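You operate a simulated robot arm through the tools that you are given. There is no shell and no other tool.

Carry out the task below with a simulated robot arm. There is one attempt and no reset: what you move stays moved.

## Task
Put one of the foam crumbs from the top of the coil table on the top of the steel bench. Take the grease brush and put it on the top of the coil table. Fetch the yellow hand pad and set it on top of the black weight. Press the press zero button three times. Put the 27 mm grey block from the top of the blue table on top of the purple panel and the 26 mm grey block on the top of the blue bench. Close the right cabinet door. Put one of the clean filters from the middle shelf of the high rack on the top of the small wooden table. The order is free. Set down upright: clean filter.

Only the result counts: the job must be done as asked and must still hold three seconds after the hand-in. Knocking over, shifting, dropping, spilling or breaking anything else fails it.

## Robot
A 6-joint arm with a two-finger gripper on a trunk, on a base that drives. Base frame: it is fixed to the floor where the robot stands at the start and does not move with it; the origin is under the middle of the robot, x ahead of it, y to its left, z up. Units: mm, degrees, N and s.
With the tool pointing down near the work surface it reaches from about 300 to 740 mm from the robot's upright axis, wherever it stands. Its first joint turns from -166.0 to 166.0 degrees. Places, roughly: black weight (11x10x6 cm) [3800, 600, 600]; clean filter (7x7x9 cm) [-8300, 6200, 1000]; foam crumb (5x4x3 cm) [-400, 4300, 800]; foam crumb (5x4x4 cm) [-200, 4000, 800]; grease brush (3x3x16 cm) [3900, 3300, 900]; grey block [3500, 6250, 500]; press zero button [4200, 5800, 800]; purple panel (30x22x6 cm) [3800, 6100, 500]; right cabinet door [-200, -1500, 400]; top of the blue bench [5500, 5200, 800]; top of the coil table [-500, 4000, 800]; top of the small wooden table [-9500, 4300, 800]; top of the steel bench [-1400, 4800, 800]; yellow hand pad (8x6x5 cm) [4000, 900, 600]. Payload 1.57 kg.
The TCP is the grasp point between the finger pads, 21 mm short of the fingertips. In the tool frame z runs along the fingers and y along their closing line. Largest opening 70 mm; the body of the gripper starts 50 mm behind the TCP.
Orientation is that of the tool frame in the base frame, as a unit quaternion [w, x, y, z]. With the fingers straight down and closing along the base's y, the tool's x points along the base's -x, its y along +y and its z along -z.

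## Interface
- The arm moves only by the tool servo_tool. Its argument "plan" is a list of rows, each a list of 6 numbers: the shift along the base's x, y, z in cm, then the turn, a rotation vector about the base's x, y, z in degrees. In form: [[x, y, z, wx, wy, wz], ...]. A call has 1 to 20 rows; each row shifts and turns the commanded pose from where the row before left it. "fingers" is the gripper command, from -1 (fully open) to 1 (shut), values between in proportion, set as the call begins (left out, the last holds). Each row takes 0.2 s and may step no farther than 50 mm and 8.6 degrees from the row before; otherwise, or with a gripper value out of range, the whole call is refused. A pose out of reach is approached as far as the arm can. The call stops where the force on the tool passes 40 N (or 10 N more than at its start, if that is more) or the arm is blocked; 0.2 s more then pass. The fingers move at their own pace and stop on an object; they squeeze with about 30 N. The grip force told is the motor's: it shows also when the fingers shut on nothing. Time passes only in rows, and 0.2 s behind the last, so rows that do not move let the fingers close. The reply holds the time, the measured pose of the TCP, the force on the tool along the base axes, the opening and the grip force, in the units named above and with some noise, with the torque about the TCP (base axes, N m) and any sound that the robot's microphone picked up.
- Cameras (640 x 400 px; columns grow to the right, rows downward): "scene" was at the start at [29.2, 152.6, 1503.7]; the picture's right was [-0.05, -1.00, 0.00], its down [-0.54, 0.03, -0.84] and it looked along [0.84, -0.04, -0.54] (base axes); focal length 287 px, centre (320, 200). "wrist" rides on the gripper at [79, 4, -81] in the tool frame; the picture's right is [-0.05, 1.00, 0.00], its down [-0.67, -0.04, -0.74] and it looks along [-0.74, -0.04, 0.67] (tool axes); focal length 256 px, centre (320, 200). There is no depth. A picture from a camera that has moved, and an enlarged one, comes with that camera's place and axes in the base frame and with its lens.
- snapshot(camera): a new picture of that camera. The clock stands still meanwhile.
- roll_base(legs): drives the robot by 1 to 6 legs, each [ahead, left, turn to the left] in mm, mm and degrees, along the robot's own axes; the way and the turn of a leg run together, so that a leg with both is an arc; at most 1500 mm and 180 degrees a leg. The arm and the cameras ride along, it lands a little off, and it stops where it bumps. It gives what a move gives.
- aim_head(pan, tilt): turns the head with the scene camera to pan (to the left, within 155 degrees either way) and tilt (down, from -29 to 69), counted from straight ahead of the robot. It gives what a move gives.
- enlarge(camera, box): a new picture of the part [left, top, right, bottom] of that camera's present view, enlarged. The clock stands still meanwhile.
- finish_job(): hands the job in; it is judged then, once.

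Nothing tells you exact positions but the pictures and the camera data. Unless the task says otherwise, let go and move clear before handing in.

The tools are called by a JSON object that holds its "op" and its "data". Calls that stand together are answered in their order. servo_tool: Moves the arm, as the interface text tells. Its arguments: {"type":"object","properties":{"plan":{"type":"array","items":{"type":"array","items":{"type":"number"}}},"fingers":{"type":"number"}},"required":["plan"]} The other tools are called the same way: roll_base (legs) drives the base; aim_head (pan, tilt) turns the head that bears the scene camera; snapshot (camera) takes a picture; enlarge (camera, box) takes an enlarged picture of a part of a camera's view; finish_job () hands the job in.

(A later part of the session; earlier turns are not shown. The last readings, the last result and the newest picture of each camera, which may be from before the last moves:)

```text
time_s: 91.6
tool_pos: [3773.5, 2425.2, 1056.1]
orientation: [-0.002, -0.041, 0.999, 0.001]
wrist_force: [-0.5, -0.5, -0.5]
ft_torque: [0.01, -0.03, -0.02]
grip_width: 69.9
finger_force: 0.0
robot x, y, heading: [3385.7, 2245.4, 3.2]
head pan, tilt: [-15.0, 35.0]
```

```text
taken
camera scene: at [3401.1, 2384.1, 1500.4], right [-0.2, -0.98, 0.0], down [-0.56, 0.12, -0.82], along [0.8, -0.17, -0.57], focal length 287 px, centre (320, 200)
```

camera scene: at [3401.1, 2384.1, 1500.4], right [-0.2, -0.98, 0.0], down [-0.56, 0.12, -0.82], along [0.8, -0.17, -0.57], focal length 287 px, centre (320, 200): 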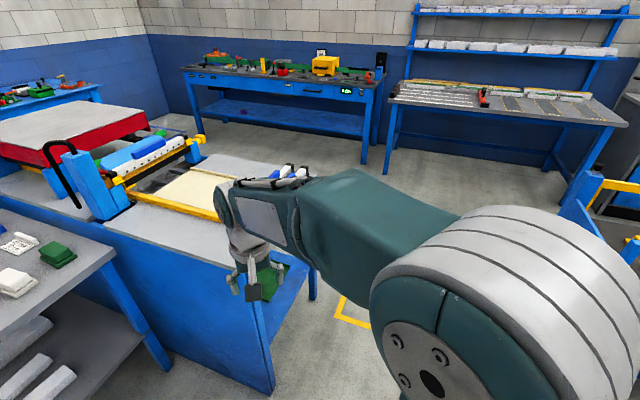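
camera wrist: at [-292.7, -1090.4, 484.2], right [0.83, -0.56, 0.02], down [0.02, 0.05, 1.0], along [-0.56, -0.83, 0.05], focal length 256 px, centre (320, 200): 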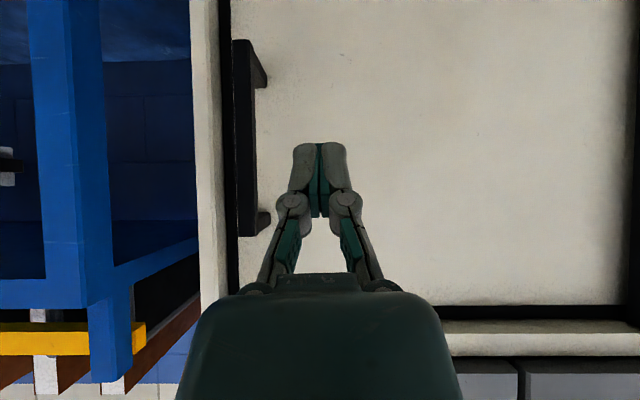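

From here the cart's left end is reachable from the yellow zone. Let me enlarge the tray to locate the pad and the weight.

{"op": "aim_head", "data": {"pan": -60, "tilt": 40}}

{"op": "enlarge", "data": {"camera": "scene", "box": [300, 60, 500, 260]}}

{"op": "aim_head", "data": {"pan": -95, "tilt": 35}}

{"op": "snapshot", "data": {"camera": "scene"}}

```text
time_s: 92.7
tool_pos: [3772.7, 2425.5, 1056.6]
orientation: [-0.002, -0.041, 0.999, 0.001]
wrist_force: [0.0, 0.2, 0.3]
ft_torque: [0.01, -0.01, 0.02]
grip_width: 70.0
finger_force: 0.1
robot x, y, heading: [3384.4, 2249.1, 3.6]
head pan, tilt: [-60.0, 40.0]
```

```text
2.00 times, centred on (400, 160) of scene
camera zoom: at [3361.7, 2330.8, 1492.9], right [-0.83, -0.55, 0.0], down [-0.35, 0.54, -0.77], along [0.42, -0.64, -0.64], focal length 575 px, centre (160, 280)
```

zoom: 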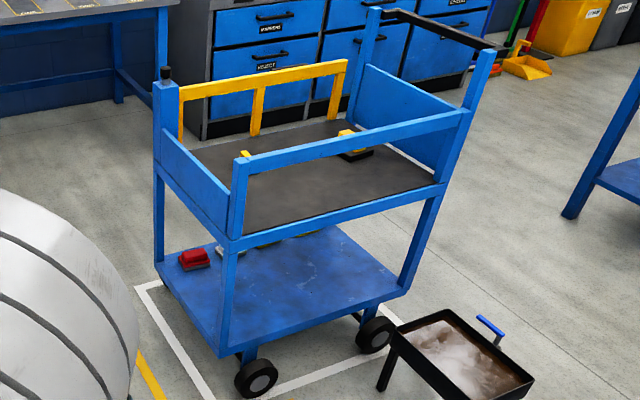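

```text
time_s: 93.8
tool_pos: [3772.8, 2426.0, 1056.4]
orientation: [-0.002, -0.041, 0.999, 0.001]
wrist_force: [-0.3, -0.8, 0.3]
ft_torque: [-0.01, 0.0, 0.01]
grip_width: 70.0
finger_force: 0.0
robot x, y, heading: [3383.3, 2252.5, 3.5]
head pan, tilt: [-95.0, 35.0]
```

```text
taken
camera scene: at [3312.4, 2313.8, 1500.5], right [-1.0, 0.03, 0.0], down [0.02, 0.57, -0.82], along [-0.02, -0.82, -0.57], focal length 287 px, centre (320, 200)
```

scene: 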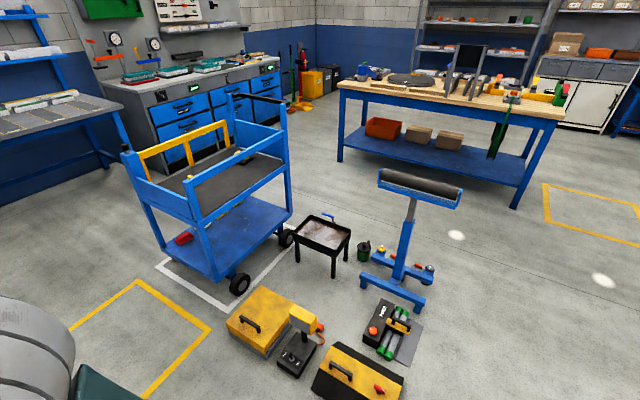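

The yellow zone between cart and table is a clear corridor, and there is about 1.3 m free behind the cart, from where both the pad and the weight are in reach. I'll drive through the zone and come round behind the cart.

{"op": "roll_base", "data": {"legs": [[0, 0, -37.1], [1000, 0, 0], [900, 0, 0], [0, 0, 179]]}}

{"op": "aim_head", "data": {"pan": 40, "tilt": 35}}

{"op": "snapshot", "data": {"camera": "scene"}}

```text
time_s: 112.3
tool_pos: [4534.2, 1293.4, 1055.7]
orientation: [0.001, 0.955, -0.297, 0.002]
wrist_force: [0.4, -0.8, 1.0]
ft_torque: [-0.01, 0.01, -0.02]
grip_width: 70.2
finger_force: 0.1
robot x, y, heading: [4947.9, 1182.4, 144.1]
head pan, tilt: [-95.0, 35.0]
```

```text
time_s: 114.5
tool_pos: [4533.9, 1293.3, 1055.8]
orientation: [0.001, 0.955, -0.297, 0.001]
wrist_force: [0.5, -0.2, -1.3]
ft_torque: [0.01, 0.01, 0.01]
grip_width: 70.1
finger_force: 0.1
robot x, y, heading: [4950.3, 1182.7, 144.0]
head pan, tilt: [40.0, 35.0]
```

```text
taken
camera scene: at [4815.3, 1019.2, 1500.3], right [-0.07, 1.0, 0.0], down [0.57, 0.04, -0.82], along [-0.82, -0.06, -0.57], focal length 287 px, centre (320, 200)
```

scene: 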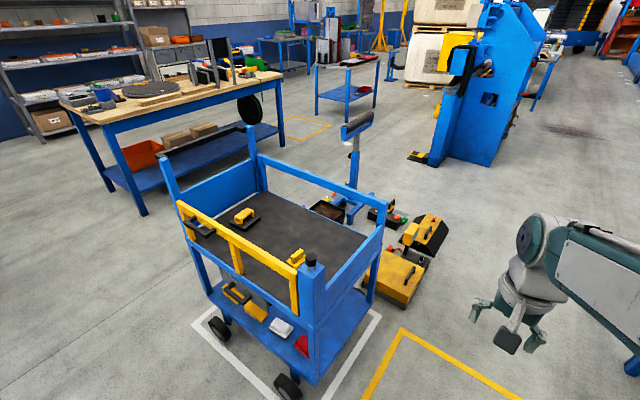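

Behind the cart now, with a clear view onto its tray. I'll enlarge the items on it.

{"op": "enlarge", "data": {"camera": "scene", "box": [160, 150, 400, 300]}}

```text
2.67 times, centred on (280, 225) of scene
camera zoom: at [4815.3, 1019.2, 1500.3], right [-0.07, 1.0, 0.0], down [0.57, 0.04, -0.82], along [-0.82, -0.06, -0.57], focal length 766 px, centre (427, 133)
```

zoom: 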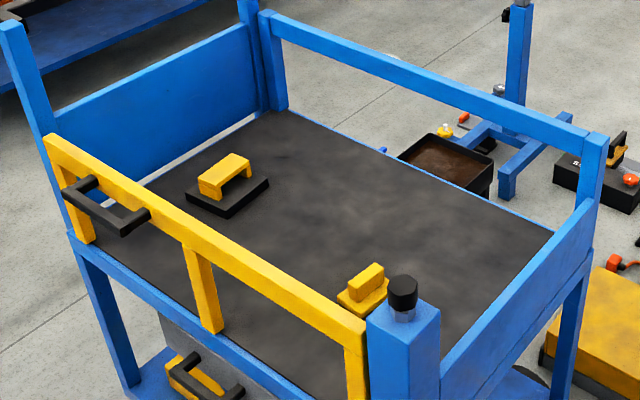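

The black weight carries a yellow arch handle on top (at about (3775,600)), and the hand pad sits near the back-left post (about (4015,865)). I'll straighten up and slide sideways behind the cart.

{"op": "roll_base", "data": {"legs": [[0, 0, 2.3], [0, 950, 0]]}}

{"op": "aim_head", "data": {"pan": 0, "tilt": 50}}

{"op": "snapshot", "data": {"camera": "scene"}}

{"op": "snapshot", "data": {"camera": "wrist"}}

```text
time_s: 119.8
tool_pos: [4001.2, 482.8, 1056.7]
orientation: [0.002, 0.961, -0.278, 0.0]
wrist_force: [0.3, 0.4, 0.2]
ft_torque: [0.01, 0.0, -0.04]
grip_width: 69.9
finger_force: 0.1
robot x, y, heading: [4419.6, 387.9, 146.3]
head pan, tilt: [40.0, 35.0]
```

```text
time_s: 120.9
tool_pos: [4000.7, 481.2, 1054.8]
orientation: [0.001, 0.961, -0.278, 0.001]
wrist_force: [0.8, -0.4, -0.1]
ft_torque: [0.0, 0.0, -0.02]
grip_width: 70.1
finger_force: 0.1
robot x, y, heading: [4418.7, 383.7, 146.3]
head pan, tilt: [0.0, 50.0]
```

```text
taken
camera scene: at [4316.1, 271.0, 1478.6], right [0.55, 0.83, 0.0], down [0.64, -0.42, -0.64], along [-0.53, 0.36, -0.77], focal length 287 px, centre (320, 200)
```

scene: 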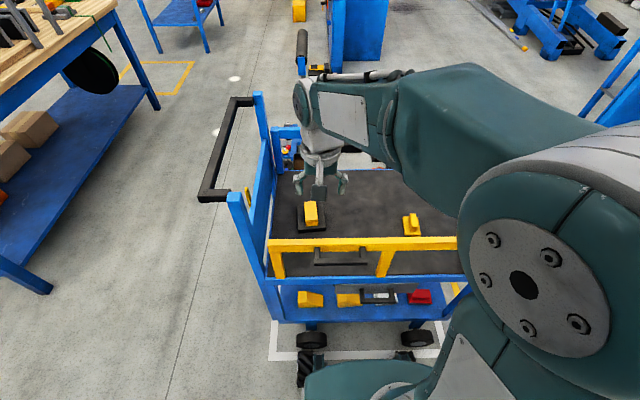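

```text
taken
camera wrist: at [4065.0, 435.9, 1138.8], right [-0.58, -0.82, 0.0], down [-0.55, 0.39, 0.74], along [-0.61, 0.43, -0.67], focal length 256 px, centre (320, 200)
```

wrist: 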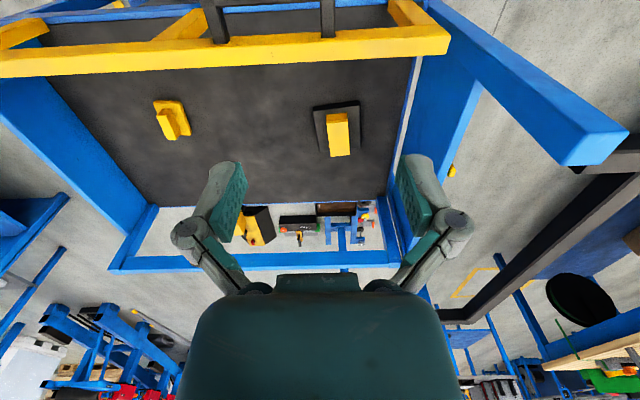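

Good overhead views of both items. I'll enlarge both cameras to triangulate the pad and the weight precisely.

{"op": "enlarge", "data": {"camera": "scene", "box": [280, 180, 440, 280]}}

{"op": "enlarge", "data": {"camera": "wrist", "box": [130, 70, 390, 170]}}

```text
4.00 times, centred on (360, 230) of scene
camera zoom: at [4316.1, 271.0, 1478.6], right [0.55, 0.83, 0.0], down [0.64, -0.42, -0.64], along [-0.53, 0.36, -0.77], focal length 1150 px, centre (160, 80)
```

zoom: 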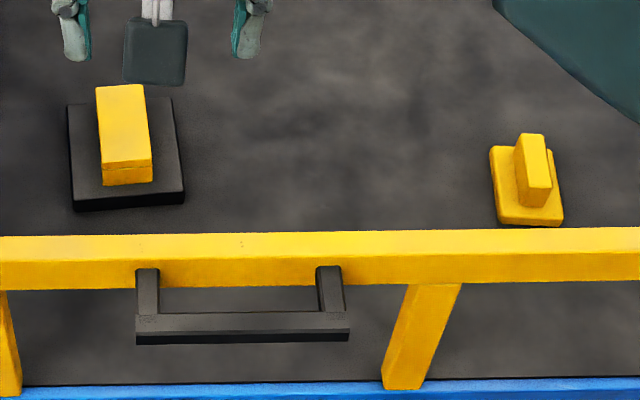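

```text
2.46 times, centred on (260, 120) of wrist
camera zoom: at [4065.0, 435.9, 1138.8], right [-0.58, -0.82, 0.0], down [-0.55, 0.39, 0.74], along [-0.61, 0.43, -0.67], focal length 630 px, centre (468, 397)
```

zoom: 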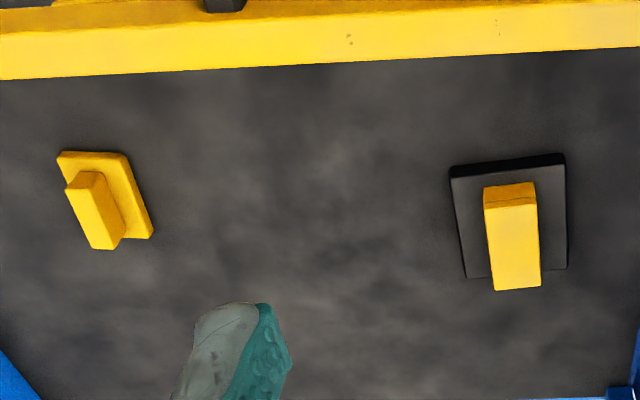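

Pad at about (4006,873), fin aligned with the cart; weight handle top at about (3784,588), turned roughly 6° from the cart. I'll move the open gripper above the pad.

{"op": "servo_tool", "data": {"plan": [[0.05, 3.92, -1, 0, 0, 0], [0.05, 3.92, -1, 0, 0, 0], [0.05, 3.92, -1, 0, 0, 0], [0.05, 3.92, -1, 0, 0, 0], [0.05, 3.92, -1, 0, 0, 0], [0.05, 3.92, -1, 0, 0, 0], [0.05, 3.92, -1, 0, 0, 0], [0.05, 3.92, -1, 0, 0, 0], [0.05, 3.92, -3, 0, 0, 0], [0.05, 3.92, -3, 0, 0, 0]], "fingers": -1}}

{"op": "snapshot", "data": {"camera": "scene"}}

{"op": "snapshot", "data": {"camera": "wrist"}}

```text
time_s: 123.1
tool_pos: [4006.6, 876.8, 916.6]
orientation: [0.001, 0.961, -0.278, 0.001]
wrist_force: [-0.2, -0.9, 0.5]
ft_torque: [0.0, 0.03, -0.02]
grip_width: 69.9
finger_force: 0.2
robot x, y, heading: [4416.6, 387.7, 146.6]
head pan, tilt: [0.0, 50.0]
```

```text
taken
camera scene: at [4316.8, 274.2, 1478.9], right [0.55, 0.83, 0.0], down [0.64, -0.43, -0.64], along [-0.53, 0.35, -0.77], focal length 287 px, centre (320, 200)
```

scene: 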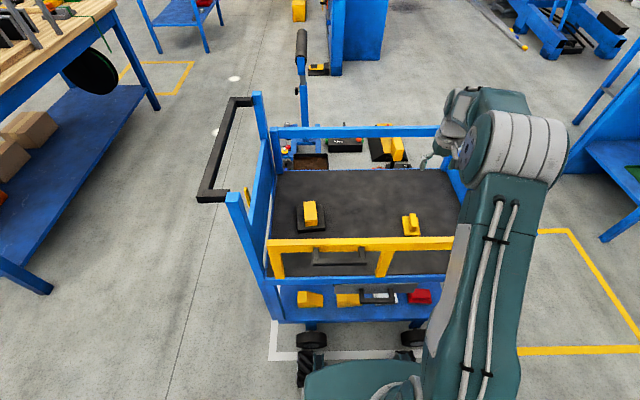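

```text
taken
camera wrist: at [4071.1, 830.6, 998.9], right [-0.58, -0.82, 0.0], down [-0.55, 0.39, 0.74], along [-0.61, 0.43, -0.67], focal length 256 px, centre (320, 200)
```

wrist: 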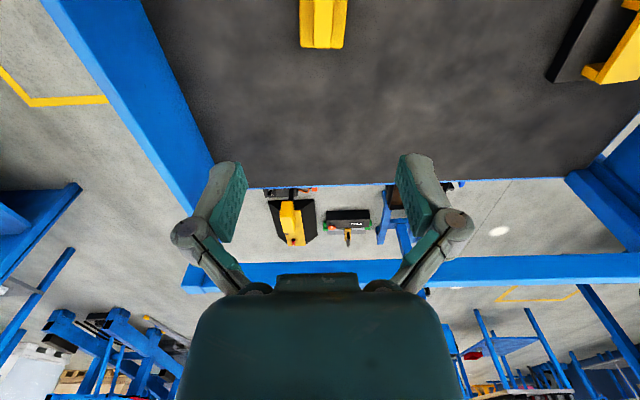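

The pad's fin is nearly below the gripper. I'll descend to about z 760 and check alignment again.

{"op": "servo_tool", "data": {"plan": [[0, 0, -4, 0, 0, 0], [0, 0, -4, 0, 0, 0], [0, 0, -4, 0, 0, 0], [0, 0, -3.5, 0, 0, 0]]}}

{"op": "snapshot", "data": {"camera": "wrist"}}

{"op": "snapshot", "data": {"camera": "scene"}}

```text
time_s: 124.1
tool_pos: [4007.4, 874.0, 761.8]
orientation: [0.002, 0.961, -0.278, 0.001]
wrist_force: [-1.2, 1.0, -0.3]
ft_torque: [-0.01, 0.0, -0.04]
grip_width: 69.9
finger_force: 0.2
robot x, y, heading: [4420.4, 386.7, 146.2]
head pan, tilt: [0.0, 50.0]
```

```text
taken
camera wrist: at [4071.4, 828.5, 843.9], right [-0.58, -0.82, 0.0], down [-0.55, 0.39, 0.74], along [-0.61, 0.43, -0.67], focal length 256 px, centre (320, 200)
```

wrist: 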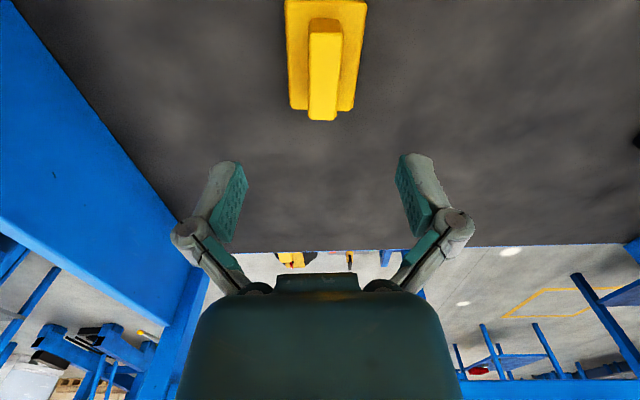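

```text
taken
camera scene: at [4316.1, 273.3, 1478.8], right [0.55, 0.83, 0.0], down [0.64, -0.43, -0.64], along [-0.53, 0.36, -0.77], focal length 287 px, centre (320, 200)
```

scene: 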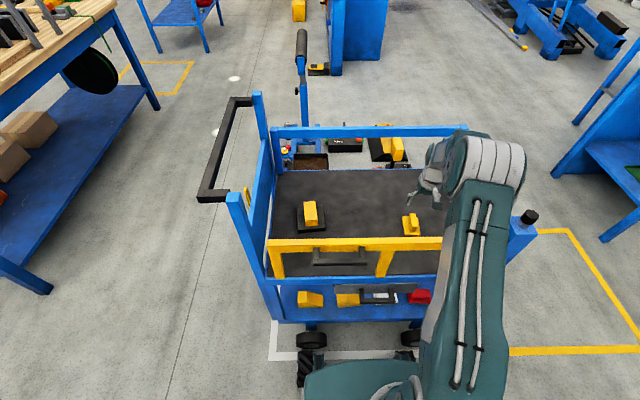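

The fin is about 3 mm left of centre; its top is near z 665–672. I'll correct and go down to z ≈ 664, then look before closing.

{"op": "servo_tool", "data": {"plan": [[-0.18, -0.26, -2.5, 0, 0, 0], [0, 0, -2.5, 0, 0, 0], [0, 0, -2.5, 0, 0, 0], [0, 0, -2.2, 0, 0, 0]]}}

{"op": "snapshot", "data": {"camera": "wrist"}}

{"op": "enlarge", "data": {"camera": "scene", "box": [340, 140, 500, 260]}}

```text
time_s: 125.1
tool_pos: [4004.2, 870.7, 664.8]
orientation: [0.002, 0.96, -0.278, 0.001]
wrist_force: [-0.4, 0.2, -0.3]
ft_torque: [0.03, 0.04, 0.0]
grip_width: 70.2
finger_force: 0.1
robot x, y, heading: [4412.9, 389.9, 146.5]
head pan, tilt: [0.0, 50.0]
```

```text
taken
camera wrist: at [4069.3, 825.4, 747.0], right [-0.58, -0.82, 0.0], down [-0.55, 0.39, 0.74], along [-0.61, 0.43, -0.67], focal length 256 px, centre (320, 200)
```

wrist: 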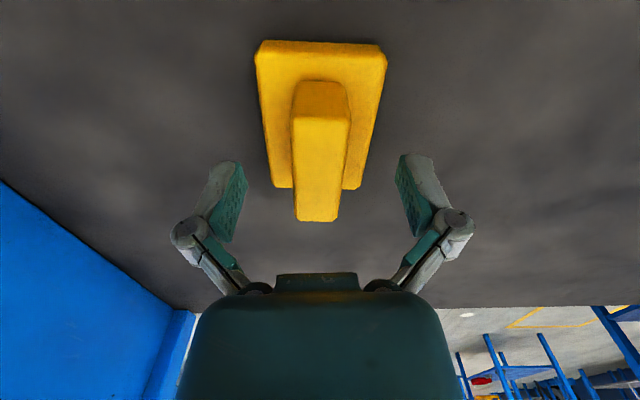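

```text
3.33 times, centred on (420, 200) of scene
camera zoom: at [4316.0, 273.3, 1478.8], right [0.55, 0.83, 0.0], down [0.64, -0.43, -0.64], along [-0.53, 0.36, -0.77], focal length 958 px, centre (-13, 200)
```

zoom: 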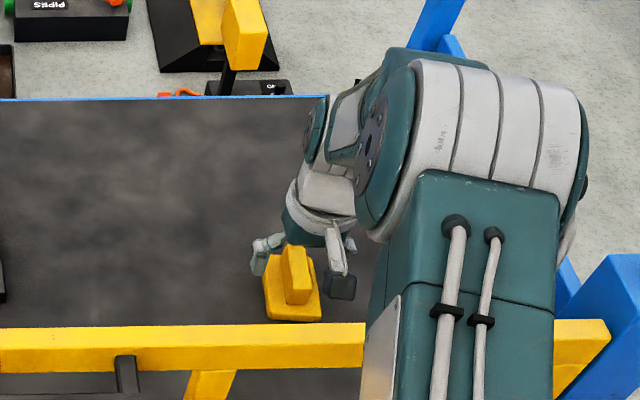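

The fin is centred between the fingers, with fingertips just above the base plate. Closing the gripper.

{"op": "servo_tool", "data": {"plan": [[0, 0, 0, 0, 0, 0], [0, 0, 0, 0, 0, 0], [0, 0, 0, 0, 0, 0], [0, 0, 0, 0, 0, 0]], "fingers": 1}}

```text
time_s: 126.1
tool_pos: [4005.1, 870.8, 664.5]
orientation: [0.001, 0.961, -0.278, 0.001]
wrist_force: [0.4, 3.5, 10.2]
ft_torque: [0.11, 0.05, 0.02]
grip_width: 21.0
finger_force: 30.0
robot x, y, heading: [4419.4, 390.3, 146.4]
head pan, tilt: [0.0, 50.0]
```

Gripped at 21 mm. Lifting the pad.

{"op": "servo_tool", "data": {"plan": [[0, 0, 1, 0, 0, 0], [0, 0, 3, 0, 0, 0], [0, 0, 4, 0, 0, 0], [0, 0, 4, 0, 0, 0]]}}

{"op": "snapshot", "data": {"camera": "wrist"}}

```text
time_s: 127.1
tool_pos: [4004.3, 870.3, 784.7]
orientation: [0.002, 0.961, -0.278, 0.003]
wrist_force: [-0.3, -0.1, -0.6]
ft_torque: [0.02, 0.03, -0.03]
grip_width: 21.1
finger_force: 30.3
robot x, y, heading: [4421.4, 390.4, 146.4]
head pan, tilt: [0.0, 50.0]
```

```text
taken
camera wrist: at [4069.5, 825.4, 867.4], right [-0.58, -0.82, 0.0], down [-0.55, 0.39, 0.74], along [-0.6, 0.43, -0.67], focal length 256 px, centre (320, 200)
```

wrist: 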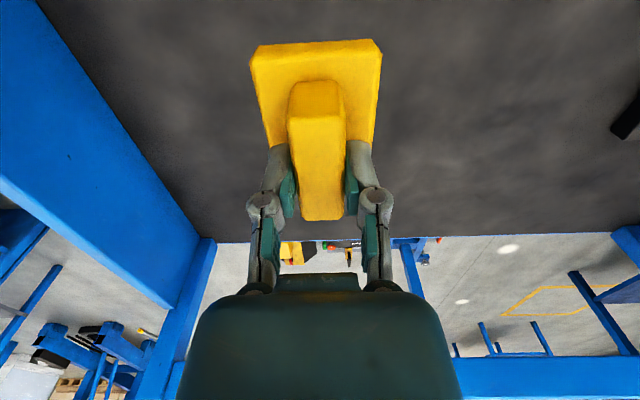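

The pad is held securely. I'll move toward the weight and stop short to measure its handle with the wrist camera unobstructed.

{"op": "servo_tool", "data": {"plan": [[-2.4, -3.1, 0.5, 0, 0, 0], [-2.4, -3.1, 0.5, 0, 0, 0], [-2.4, -3.1, 0.5, 0, 0, 0], [-2.4, -3.1, 0.5, 0, 0, 0], [-2.4, -3.1, 0.5, 0, 0, 0], [-2.4, -3.1, 0.5, 0, 0, 0]]}}

{"op": "snapshot", "data": {"camera": "wrist"}}

{"op": "enlarge", "data": {"camera": "scene", "box": [280, 160, 440, 260]}}

```text
time_s: 128.5
tool_pos: [3859.5, 683.6, 814.5]
orientation: [0.001, 0.96, -0.278, 0.004]
wrist_force: [-0.9, 0.2, -0.3]
ft_torque: [0.01, -0.03, -0.03]
grip_width: 21.0
finger_force: 30.5
robot x, y, heading: [4422.4, 383.1, 146.2]
head pan, tilt: [0.0, 50.0]
```

```text
taken
camera wrist: at [3924.2, 638.1, 897.1], right [-0.58, -0.82, 0.0], down [-0.55, 0.39, 0.74], along [-0.6, 0.43, -0.67], focal length 256 px, centre (320, 200)
```

wrist: 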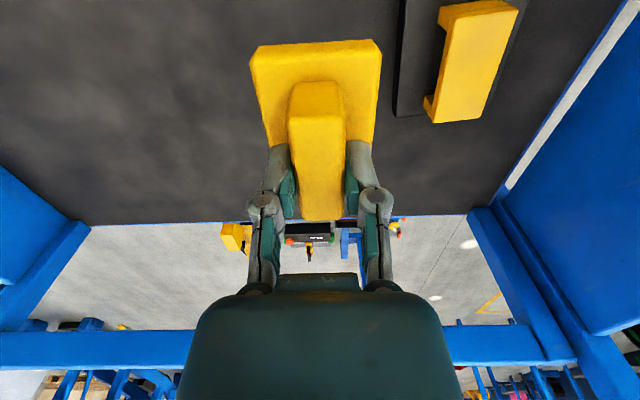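

```text
4.00 times, centred on (360, 210) of scene
camera zoom: at [4314.4, 270.9, 1478.5], right [0.55, 0.83, 0.0], down [0.64, -0.42, -0.64], along [-0.53, 0.36, -0.77], focal length 1150 px, centre (160, 160)
```

zoom: 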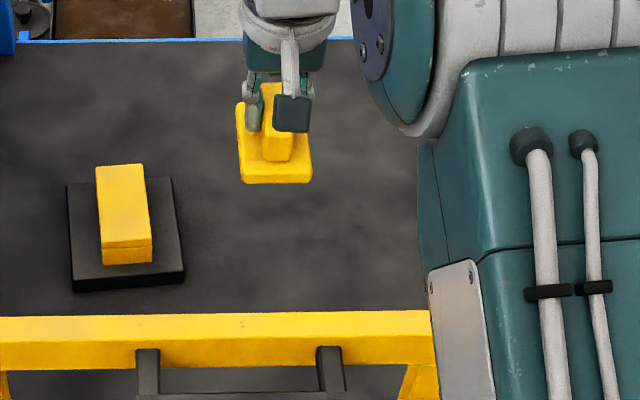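

Both cameras agree: handle top centre at (3782,588,678), turned about 7° from the tool. I'll move over it, turning 6.5°, and descend to just above it.

{"op": "servo_tool", "data": {"plan": [[-2.04, -2.34, 0, 0, 0, 1.6], [-2.04, -2.34, 0, 0, 0, 1.6], [-2.04, -2.34, 0, 0, 0, 1.6], [-2.03, -2.34, 0, 0, 0, 1.6], [0, 0, -2.5, 0, 0, 0], [0, 0, -2.5, 0, 0, 0], [0, 0, -2.2, 0, 0, 0]]}}

{"op": "snapshot", "data": {"camera": "wrist"}}

{"op": "enlarge", "data": {"camera": "scene", "box": [270, 160, 390, 260]}}

```text
time_s: 130.1
tool_pos: [3777.8, 591.2, 741.7]
orientation: [0.001, 0.974, -0.225, 0.001]
wrist_force: [-0.1, 0.6, -0.6]
ft_torque: [-0.01, 0.01, 0.04]
grip_width: 21.0
finger_force: 30.0
robot x, y, heading: [4417.5, 389.2, 146.2]
head pan, tilt: [0.0, 50.0]
```

```text
taken
camera wrist: at [3847.6, 553.3, 824.4], right [-0.48, -0.87, 0.0], down [-0.59, 0.33, 0.74], along [-0.65, 0.36, -0.67], focal length 256 px, centre (320, 200)
```

wrist: 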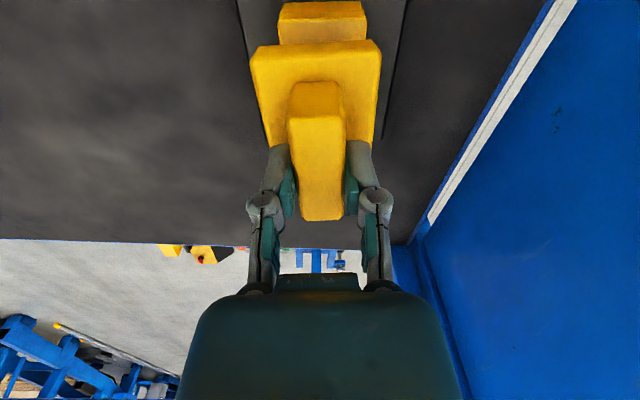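

```text
4.00 times, centred on (330, 210) of scene
camera zoom: at [4314.7, 271.4, 1478.5], right [0.55, 0.83, 0.0], down [0.64, -0.42, -0.64], along [-0.53, 0.36, -0.77], focal length 1150 px, centre (280, 160)
```

zoom: 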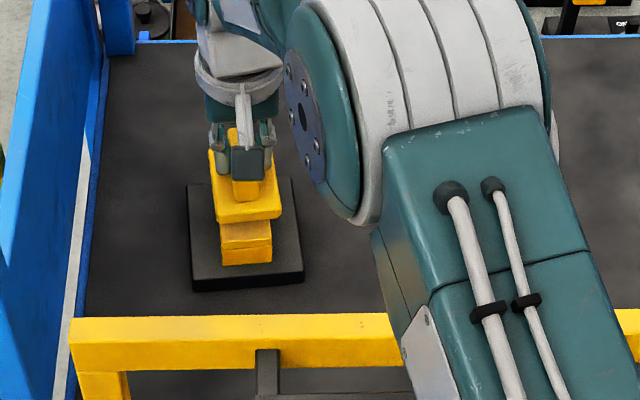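

The pad is right above the handle and aligned. Lowering in small steps to contact.

{"op": "servo_tool", "data": {"plan": [[0, 0, -0.6, 0, 0, 0], [0, 0, -0.5, 0, 0, 0], [0, 0, -0.3, 0, 0, 0], [0, 0, -0.2, 0, 0, 0], [0, 0, 0, 0, 0, 0]]}}

```text
time_s: 131.3
tool_pos: [3779.1, 592.7, 725.2]
orientation: [0.0, 0.975, -0.224, 0.001]
wrist_force: [-0.9, 0.1, -1.4]
ft_torque: [-0.02, -0.02, 0.01]
grip_width: 21.4
finger_force: 30.6
robot x, y, heading: [4422.8, 386.0, 146.1]
head pan, tilt: [0.0, 50.0]
```

{"op": "servo_tool", "data": {"plan": [[0, 0, -0.2, 0, 0, 0], [0, 0, -0.15, 0, 0, 0], [0, 0, 0, 0, 0, 0]]}}

```text
time_s: 132.1
tool_pos: [3778.4, 592.1, 723.0]
orientation: [0.001, 0.975, -0.224, 0.003]
wrist_force: [1.5, -1.6, 8.0]
ft_torque: [0.04, 0.07, -0.01]
grip_width: 21.3
finger_force: 30.4
robot x, y, heading: [4419.8, 384.4, 146.3]
head pan, tilt: [0.0, 50.0]
```

Contact at 8 N: the pad rests on the handle. Opening the fingers and lifting straight up.

{"op": "servo_tool", "data": {"plan": [[0, 0, 0, 0, 0, 0], [0, 0, 0, 0, 0, 0], [0, 0, 0, 0, 0, 0]], "fingers": -1}}

{"op": "servo_tool", "data": {"plan": [[0, 0, 1, 0, 0, 0], [0, 0, 3, 0, 0, 0], [0, 0, 4, 0, 0, 0], [0, 0, 4, 0, 0, 0]]}}

{"op": "snapshot", "data": {"camera": "wrist"}}

{"op": "enlarge", "data": {"camera": "scene", "box": [270, 160, 390, 260]}}

```text
time_s: 132.9
tool_pos: [3778.9, 592.0, 722.4]
orientation: [0.001, 0.975, -0.224, 0.002]
wrist_force: [-0.1, -0.6, -0.4]
ft_torque: [0.01, 0.01, 0.0]
grip_width: 69.9
finger_force: 0.1
robot x, y, heading: [4417.9, 391.3, 146.4]
head pan, tilt: [0.0, 50.0]
```

```text
time_s: 133.9
tool_pos: [3777.7, 590.4, 841.2]
orientation: [0.002, 0.975, -0.223, 0.002]
wrist_force: [0.4, 0.5, -0.9]
ft_torque: [0.0, -0.02, 0.02]
grip_width: 69.9
finger_force: 0.2
robot x, y, heading: [4417.2, 387.4, 146.3]
head pan, tilt: [0.0, 50.0]
```

```text
taken
camera wrist: at [3847.4, 552.8, 924.9], right [-0.48, -0.87, 0.0], down [-0.59, 0.33, 0.74], along [-0.65, 0.36, -0.67], focal length 256 px, centre (320, 200)
```

wrist: 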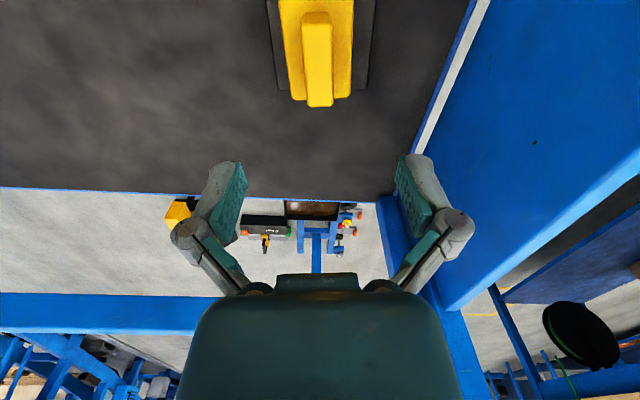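

```text
4.00 times, centred on (330, 210) of scene
camera zoom: at [4314.7, 271.5, 1478.6], right [0.55, 0.83, 0.0], down [0.64, -0.42, -0.64], along [-0.53, 0.36, -0.77], focal length 1150 px, centre (280, 160)
```

zoom: 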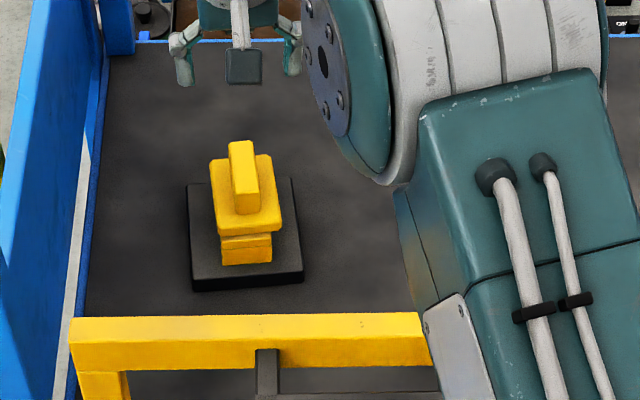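

The pad is sitting squarely on the weight. I'll lift and retract the arm, then back away from the cart.

{"op": "servo_tool", "data": {"plan": [[0, 0, 4, 0, 0, 0], [0, 0, 4, 0, 0, 0], [3.14, -0.8, 2, 0, 0, -0.8], [3.14, -0.8, 2, 0, 0, -0.8], [3.14, -0.8, 2, 0, 0, -0.8], [3.14, -0.8, 2, 0, 0, -0.8], [3.14, -0.8, 2, 0, 0, -0.8], [3.14, -0.8, 2, 0, 0, -0.8], [3.14, -0.8, 2, 0, 0, -0.8], [3.14, -0.8, 0, 0, 0, -0.8]]}}

{"op": "roll_base", "data": {"legs": [[-150, 0, 0]]}}

{"op": "aim_head", "data": {"pan": -60, "tilt": 25}}

{"op": "snapshot", "data": {"camera": "scene"}}

{"op": "aim_head", "data": {"pan": -110, "tilt": 25}}

{"op": "snapshot", "data": {"camera": "scene"}}

```text
time_s: 136.1
tool_pos: [4030.3, 527.7, 1063.3]
orientation: [0.002, 0.96, -0.279, 0.002]
wrist_force: [-1.0, -0.7, 0.0]
ft_torque: [-0.02, 0.0, 0.0]
grip_width: 70.1
finger_force: 0.0
robot x, y, heading: [4419.0, 386.2, 146.5]
head pan, tilt: [0.0, 50.0]
```

```text
time_s: 137.5
tool_pos: [4155.5, 444.7, 1062.8]
orientation: [0.002, 0.96, -0.279, 0.002]
wrist_force: [-0.7, 0.2, 0.0]
ft_torque: [-0.02, 0.02, -0.04]
grip_width: 70.4
finger_force: 0.0
robot x, y, heading: [4542.6, 303.8, 146.3]
head pan, tilt: [0.0, 50.0]
```

```text
time_s: 138.8
tool_pos: [4154.6, 443.2, 1063.8]
orientation: [0.002, 0.96, -0.279, 0.001]
wrist_force: [0.5, 0.2, 0.2]
ft_torque: [0.0, -0.05, -0.02]
grip_width: 70.0
finger_force: 0.0
robot x, y, heading: [4539.1, 309.0, 146.2]
head pan, tilt: [-60.0, 25.0]
```

```text
taken
camera scene: at [4512.1, 236.7, 1516.2], right [1.0, -0.06, 0.0], down [-0.03, -0.42, -0.91], along [0.06, 0.9, -0.42], focal length 287 px, centre (320, 200)
```

scene: 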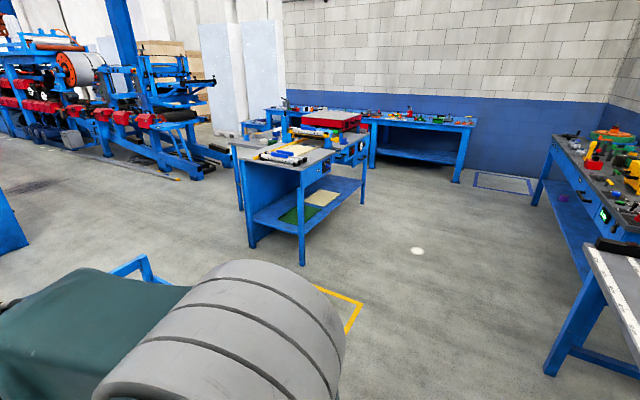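

```text
time_s: 140.0
tool_pos: [4155.3, 443.0, 1063.0]
orientation: [0.001, 0.961, -0.278, 0.001]
wrist_force: [0.0, -0.5, -0.6]
ft_torque: [0.0, -0.01, 0.0]
grip_width: 70.0
finger_force: 0.1
robot x, y, heading: [4545.0, 304.1, 146.3]
head pan, tilt: [-110.0, 25.0]
```

```text
taken
camera scene: at [4580.5, 199.5, 1516.3], right [0.59, -0.8, 0.0], down [-0.34, -0.25, -0.91], along [0.73, 0.54, -0.42], focal length 287 px, centre (320, 200)
```

scene: 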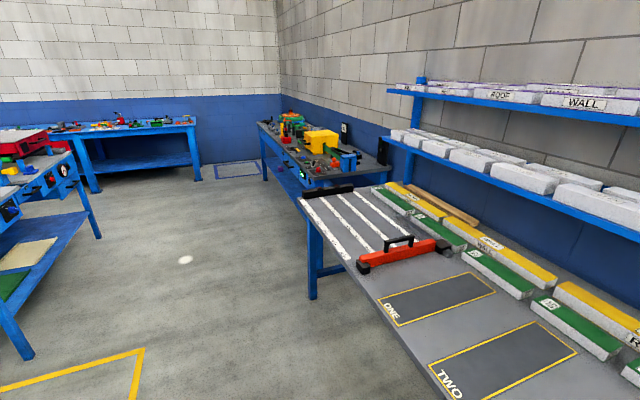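

The corridor between the long table and the wall benches leads to the blue bench along the far wall. I'll turn and drive up there.

{"op": "roll_base", "data": {"legs": [[0, 0, -90], [1450, 200, 0], [1450, 0, 0], [500, 0, 0]]}}

{"op": "aim_head", "data": {"pan": 20, "tilt": 25}}

{"op": "snapshot", "data": {"camera": "scene"}}

{"op": "aim_head", "data": {"pan": 75, "tilt": 25}}

{"op": "snapshot", "data": {"camera": "scene"}}

```text
time_s: 160.4
tool_pos: [6394.6, 3651.1, 1063.6]
orientation: [-0.001, -0.483, 0.876, 0.0]
wrist_force: [0.1, 0.5, 0.2]
ft_torque: [-0.02, 0.01, -0.02]
grip_width: 70.0
finger_force: 0.1
robot x, y, heading: [6255.7, 3264.0, 56.5]
head pan, tilt: [-110.0, 25.0]
```

```text
time_s: 162.6
tool_pos: [6394.9, 3651.3, 1064.0]
orientation: [-0.003, -0.482, 0.876, 0.0]
wrist_force: [0.1, -0.3, -0.1]
ft_torque: [0.01, -0.02, -0.03]
grip_width: 70.0
finger_force: 0.1
robot x, y, heading: [6255.5, 3258.9, 56.3]
head pan, tilt: [20.0, 25.0]
```

```text
taken
camera scene: at [6114.4, 3390.8, 1516.1], right [0.97, -0.24, 0.0], down [-0.1, -0.41, -0.91], along [0.22, 0.88, -0.42], focal length 287 px, centre (320, 200)
```

scene: 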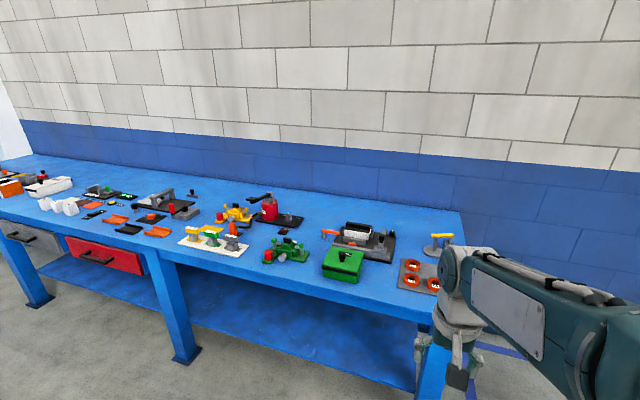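

```text
time_s: 163.8
tool_pos: [6393.7, 3650.5, 1063.3]
orientation: [-0.002, -0.482, 0.876, 0.0]
wrist_force: [-1.5, 0.2, 0.5]
ft_torque: [-0.03, -0.03, 0.02]
grip_width: 70.2
finger_force: 0.1
robot x, y, heading: [6255.3, 3262.7, 56.2]
head pan, tilt: [75.0, 25.0]
```

```text
taken
camera scene: at [6031.8, 3370.6, 1516.1], right [0.75, 0.66, 0.0], down [0.28, -0.32, -0.91], along [-0.6, 0.68, -0.42], focal length 287 px, centre (320, 200)
```

scene: 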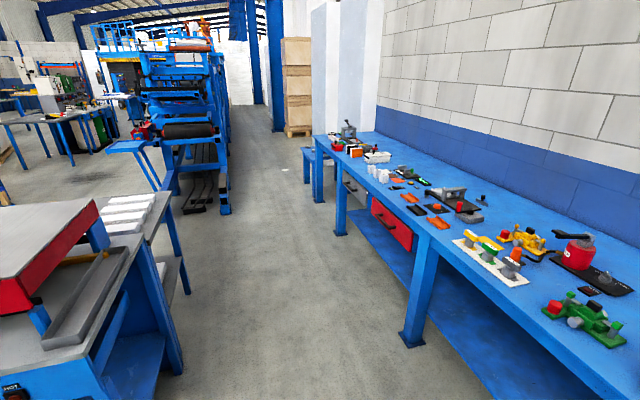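

The blue bench runs along the wall ahead, with the low blue table past its left end. I'll slide left along the bench, staying in the middle of the aisle.

{"op": "roll_base", "data": {"legs": [[120, 1450, 0]]}}

{"op": "aim_head", "data": {"pan": 20, "tilt": 35}}

{"op": "snapshot", "data": {"camera": "scene"}}

{"op": "aim_head", "data": {"pan": 75, "tilt": 25}}

{"op": "snapshot", "data": {"camera": "scene"}}

```text
time_s: 171.1
tool_pos: [5256.9, 4572.5, 1063.8]
orientation: [-0.002, -0.473, 0.881, 0.0]
wrist_force: [0.4, 0.3, 0.0]
ft_torque: [0.02, -0.02, 0.01]
grip_width: 70.0
finger_force: 0.1
robot x, y, heading: [5107.4, 4187.5, 54.8]
head pan, tilt: [75.0, 25.0]
```

```text
time_s: 172.3
tool_pos: [5255.4, 4574.8, 1064.6]
orientation: [-0.002, -0.473, 0.881, 0.0]
wrist_force: [0.8, 0.0, 0.0]
ft_torque: [-0.04, -0.01, 0.02]
grip_width: 69.7
finger_force: 0.0
robot x, y, heading: [5106.9, 4190.9, 55.3]
head pan, tilt: [20.0, 35.0]
```

```text
taken
camera scene: at [4969.1, 4315.9, 1500.3], right [0.97, -0.26, 0.0], down [-0.15, -0.56, -0.82], along [0.21, 0.79, -0.57], focal length 287 px, centre (320, 200)
```

scene: 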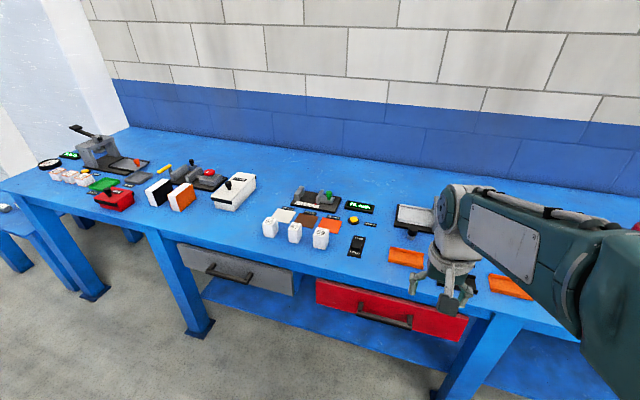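

```text
time_s: 173.6
tool_pos: [5255.8, 4574.5, 1064.1]
orientation: [-0.003, -0.473, 0.881, 0.0]
wrist_force: [-0.5, 0.5, -0.6]
ft_torque: [0.01, -0.01, -0.02]
grip_width: 70.1
finger_force: 0.1
robot x, y, heading: [5103.2, 4189.5, 55.2]
head pan, tilt: [75.0, 25.0]
```

```text
taken
camera scene: at [4887.2, 4301.3, 1516.1], right [0.77, 0.64, 0.0], down [0.27, -0.32, -0.91], along [-0.58, 0.69, -0.42], focal length 287 px, centre (320, 200)
```

scene: 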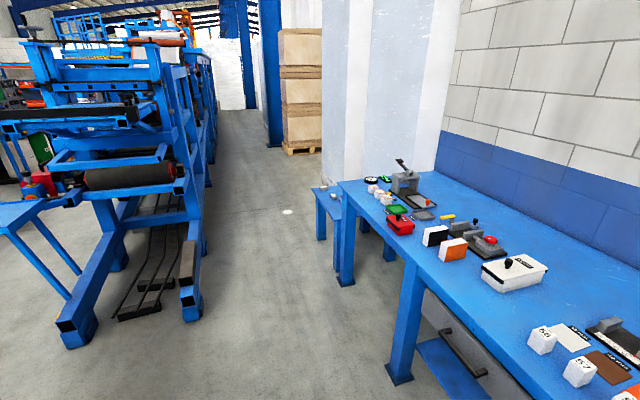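

The low blue table lies beyond the bench's left end. I'll continue sliding left to stand in front of it.

{"op": "enlarge", "data": {"camera": "scene", "box": [310, 140, 520, 290]}}

{"op": "roll_base", "data": {"legs": [[0, 0, 1.2], [0, 1450, 0], [120, 700, 0]]}}

{"op": "aim_head", "data": {"pan": 0, "tilt": 45}}

{"op": "snapshot", "data": {"camera": "scene"}}

```text
2.67 times, centred on (415, 215) of scene
camera zoom: at [4887.2, 4301.3, 1516.1], right [0.77, 0.64, 0.0], down [0.27, -0.32, -0.91], along [-0.58, 0.69, -0.42], focal length 766 px, centre (67, 160)
```

zoom: 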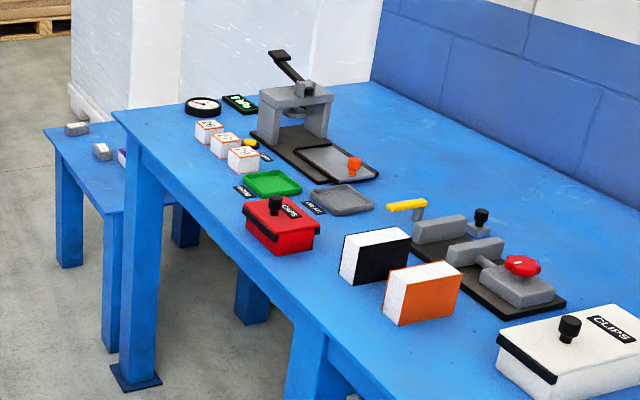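

```text
time_s: 184.7
tool_pos: [3501.1, 5860.2, 1064.4]
orientation: [-0.002, -0.49, 0.872, 0.001]
wrist_force: [-0.1, 0.2, -0.5]
ft_torque: [-0.04, -0.01, 0.0]
grip_width: 70.1
finger_force: 0.0
robot x, y, heading: [3368.7, 5469.8, 57.4]
head pan, tilt: [75.0, 25.0]
```

```text
time_s: 186.1
tool_pos: [3500.1, 5860.6, 1063.1]
orientation: [-0.001, -0.489, 0.872, -0.001]
wrist_force: [-0.3, 0.5, 0.0]
ft_torque: [0.0, 0.0, 0.0]
grip_width: 70.0
finger_force: 0.0
robot x, y, heading: [3369.6, 5468.0, 57.0]
head pan, tilt: [0.0, 45.0]
```

```text
taken
camera scene: at [3248.1, 5574.7, 1485.6], right [0.84, -0.54, 0.0], down [-0.38, -0.6, -0.71], along [0.38, 0.59, -0.71], focal length 287 px, centre (320, 200)
```

scene: 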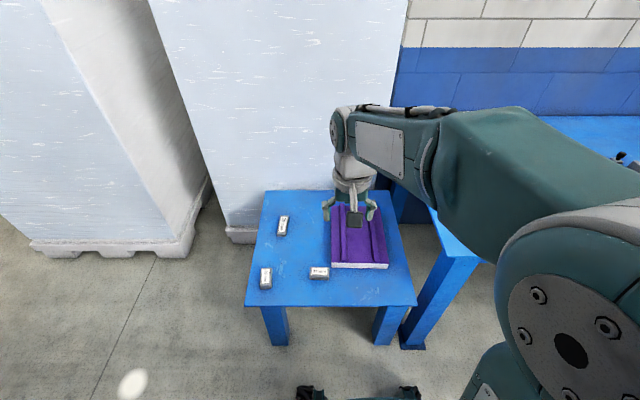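

Three grey blocks with labels and the purple panel are on the low blue table. I'll read the labels.

{"op": "enlarge", "data": {"camera": "scene", "box": [250, 200, 350, 300]}}

{"op": "enlarge", "data": {"camera": "scene", "box": [255, 205, 305, 240]}}

{"op": "enlarge", "data": {"camera": "scene", "box": [250, 255, 340, 300]}}

{"op": "snapshot", "data": {"camera": "wrist"}}

```text
4.00 times, centred on (300, 250) of scene
camera zoom: at [3248.1, 5574.7, 1485.6], right [0.84, -0.54, 0.0], down [-0.38, -0.6, -0.71], along [0.38, 0.59, -0.71], focal length 1150 px, centre (400, 0)
```

zoom: 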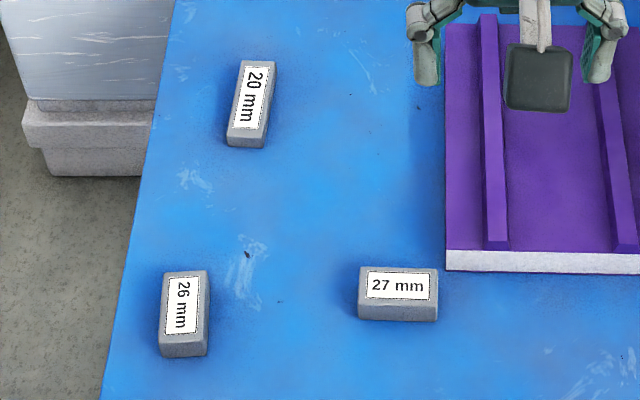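

```text
11.43 times, centred on (280, 222) of scene
camera zoom: at [3248.1, 5574.7, 1485.6], right [0.84, -0.54, 0.0], down [-0.38, -0.6, -0.71], along [0.38, 0.59, -0.71], focal length 3285 px, centre (777, -57)
```

zoom: 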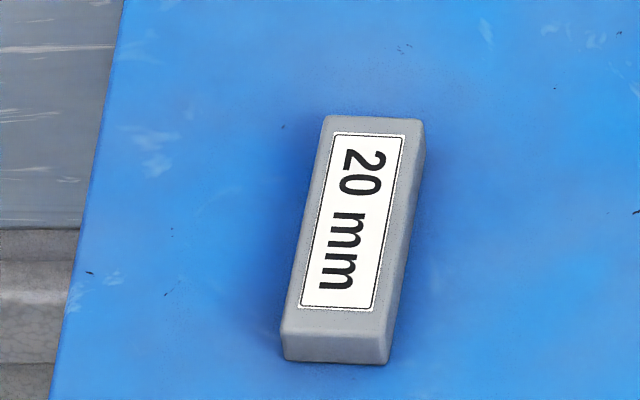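

```text
7.11 times, centred on (295, 278) of scene
camera zoom: at [3248.1, 5574.7, 1485.6], right [0.84, -0.54, 0.0], down [-0.38, -0.6, -0.71], along [0.38, 0.59, -0.71], focal length 2044 px, centre (498, -351)
```

zoom: 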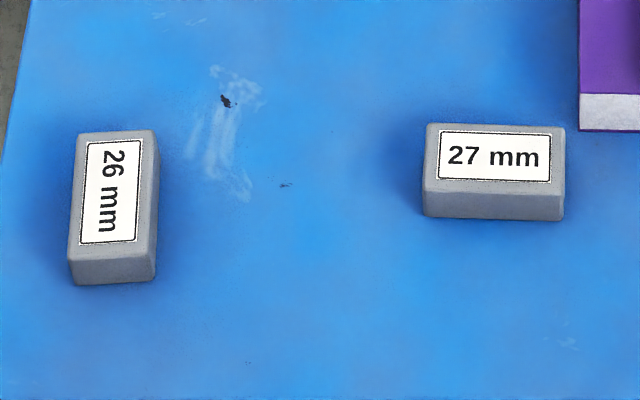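

```text
taken
camera wrist: at [3455.4, 5795.9, 1146.2], right [-0.82, 0.57, 0.0], down [0.38, 0.55, 0.74], along [0.42, 0.61, -0.67], focal length 256 px, centre (320, 200)
```

wrist: 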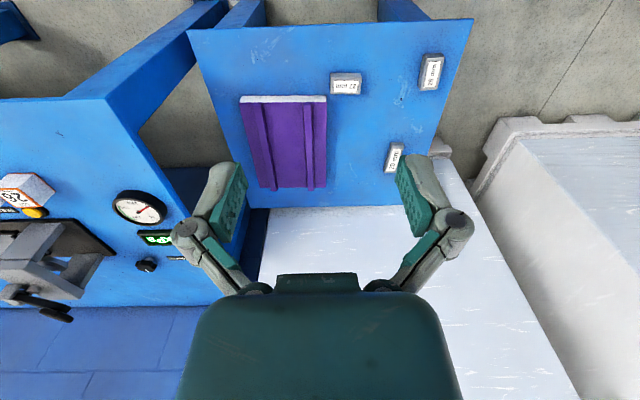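

The 27 mm block is front-right, the 26 mm front-left (the 20 mm one is a decoy). I'll enlarge the wrist view too, to triangulate.

{"op": "enlarge", "data": {"camera": "wrist", "box": [220, 40, 460, 200]}}

{"op": "enlarge", "data": {"camera": "scene", "box": [240, 180, 420, 310]}}

```text
2.50 times, centred on (340, 120) of wrist
camera zoom: at [3455.4, 5795.9, 1146.2], right [-0.82, 0.57, 0.0], down [0.38, 0.55, 0.74], along [0.42, 0.61, -0.67], focal length 640 px, centre (270, 400)
```

zoom: 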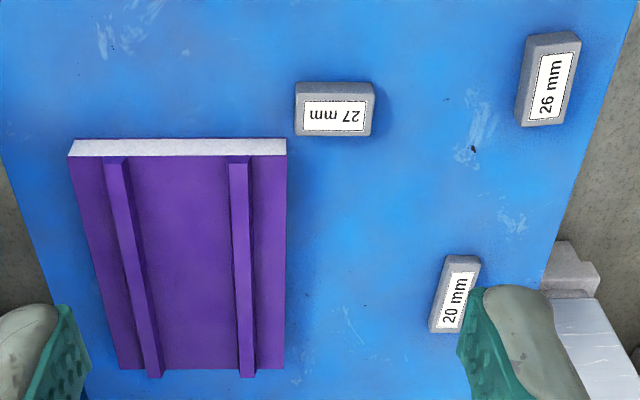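

```text
3.08 times, centred on (330, 245) of scene
camera zoom: at [3248.1, 5574.7, 1485.6], right [0.84, -0.54, 0.0], down [-0.38, -0.6, -0.71], along [0.38, 0.59, -0.71], focal length 884 px, centre (289, 62)
```

zoom: 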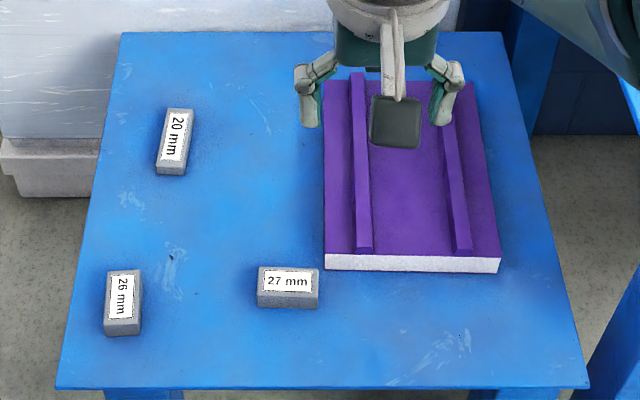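

Positions: 27 mm block ≈ (3558,6055), 26 mm block ≈ (3379,6140), panel centre ≈ (3776,6098), block tops near z 540. I'll drive forward 120 mm so that all are within reach.

{"op": "roll_base", "data": {"legs": [[120, 0, 0]]}}

{"op": "snapshot", "data": {"camera": "scene"}}

```text
time_s: 187.4
tool_pos: [3564.2, 5962.5, 1064.4]
orientation: [-0.001, -0.49, 0.872, -0.001]
wrist_force: [-0.4, 0.1, -0.2]
ft_torque: [0.01, 0.01, 0.01]
grip_width: 70.0
finger_force: 0.1
robot x, y, heading: [3437.9, 5570.1, 57.5]
head pan, tilt: [0.0, 45.0]
```

```text
taken
camera scene: at [3313.3, 5676.4, 1485.5], right [0.84, -0.54, 0.0], down [-0.38, -0.6, -0.71], along [0.38, 0.59, -0.71], focal length 287 px, centre (320, 200)
```

scene: 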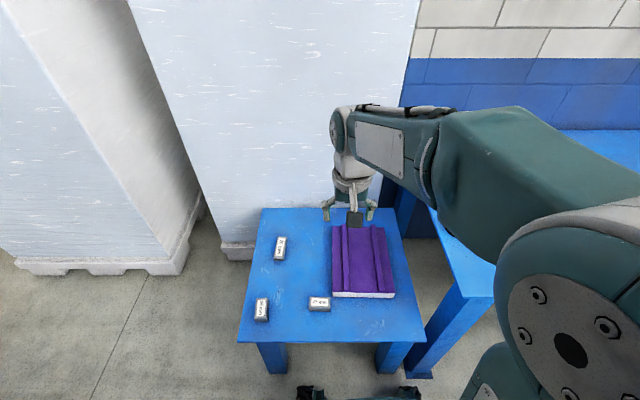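

I'll bring the gripper above the 27 mm block while turning it about 91° so the fingers close across its short side.

{"op": "servo_tool", "data": {"plan": [[-0.05, 0.84, -2.6, 0, 0, -8.3], [-0.05, 0.84, -2.6, 0, 0, -8.3], [-0.05, 0.84, -2.6, 0, 0, -8.3], [-0.05, 0.84, -2.6, 0, 0, -8.3], [-0.05, 0.84, -2.6, 0, 0, -8.3], [-0.05, 0.84, -2.6, 0, 0, -8.3], [-0.05, 0.84, -2.6, 0, 0, -8.3], [-0.05, 0.84, -2.6, 0, 0, -8.3], [-0.05, 0.84, -2.6, 0, 0, -8.3], [-0.05, 0.84, -2.6, 0, 0, -8.3], [-0.05, 0.84, -2.6, 0, 0, -8.3]], "fingers": -1}}

{"op": "snapshot", "data": {"camera": "wrist"}}

{"op": "snapshot", "data": {"camera": "scene"}}

```text
time_s: 189.8
tool_pos: [3558.9, 6055.5, 776.9]
orientation: [0.0, 0.281, 0.96, 0.001]
wrist_force: [-0.5, -0.1, 1.0]
ft_torque: [0.01, -0.02, 0.0]
grip_width: 70.0
finger_force: 0.1
robot x, y, heading: [3435.5, 5570.9, 57.3]
head pan, tilt: [0.0, 45.0]
```

```text
taken
camera wrist: at [3494.3, 6101.1, 859.5], right [0.59, 0.81, 0.0], down [0.54, -0.39, 0.74], along [0.6, -0.43, -0.67], focal length 256 px, centre (320, 200)
```

wrist: 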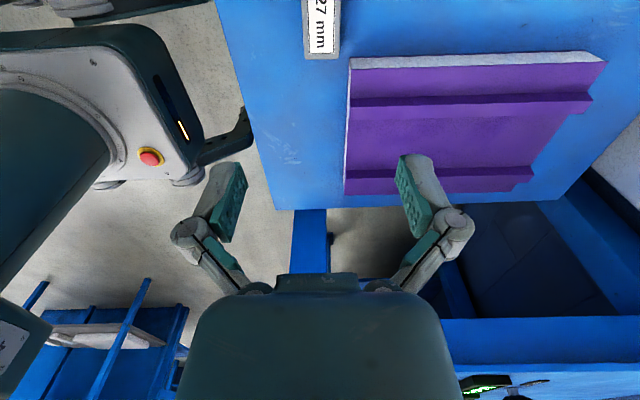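

```text
taken
camera scene: at [3313.2, 5677.5, 1485.4], right [0.84, -0.54, 0.0], down [-0.38, -0.6, -0.71], along [0.38, 0.59, -0.71], focal length 287 px, centre (320, 200)
```

scene: 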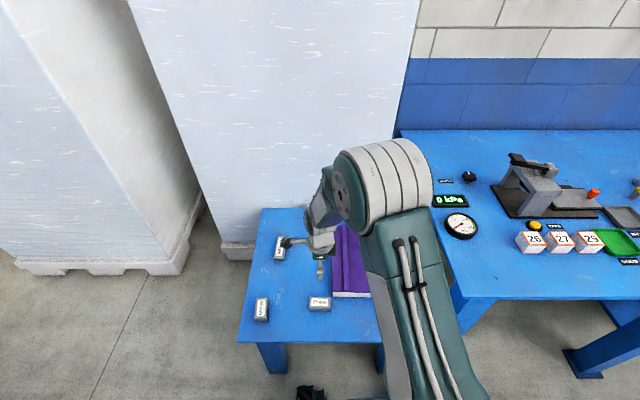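

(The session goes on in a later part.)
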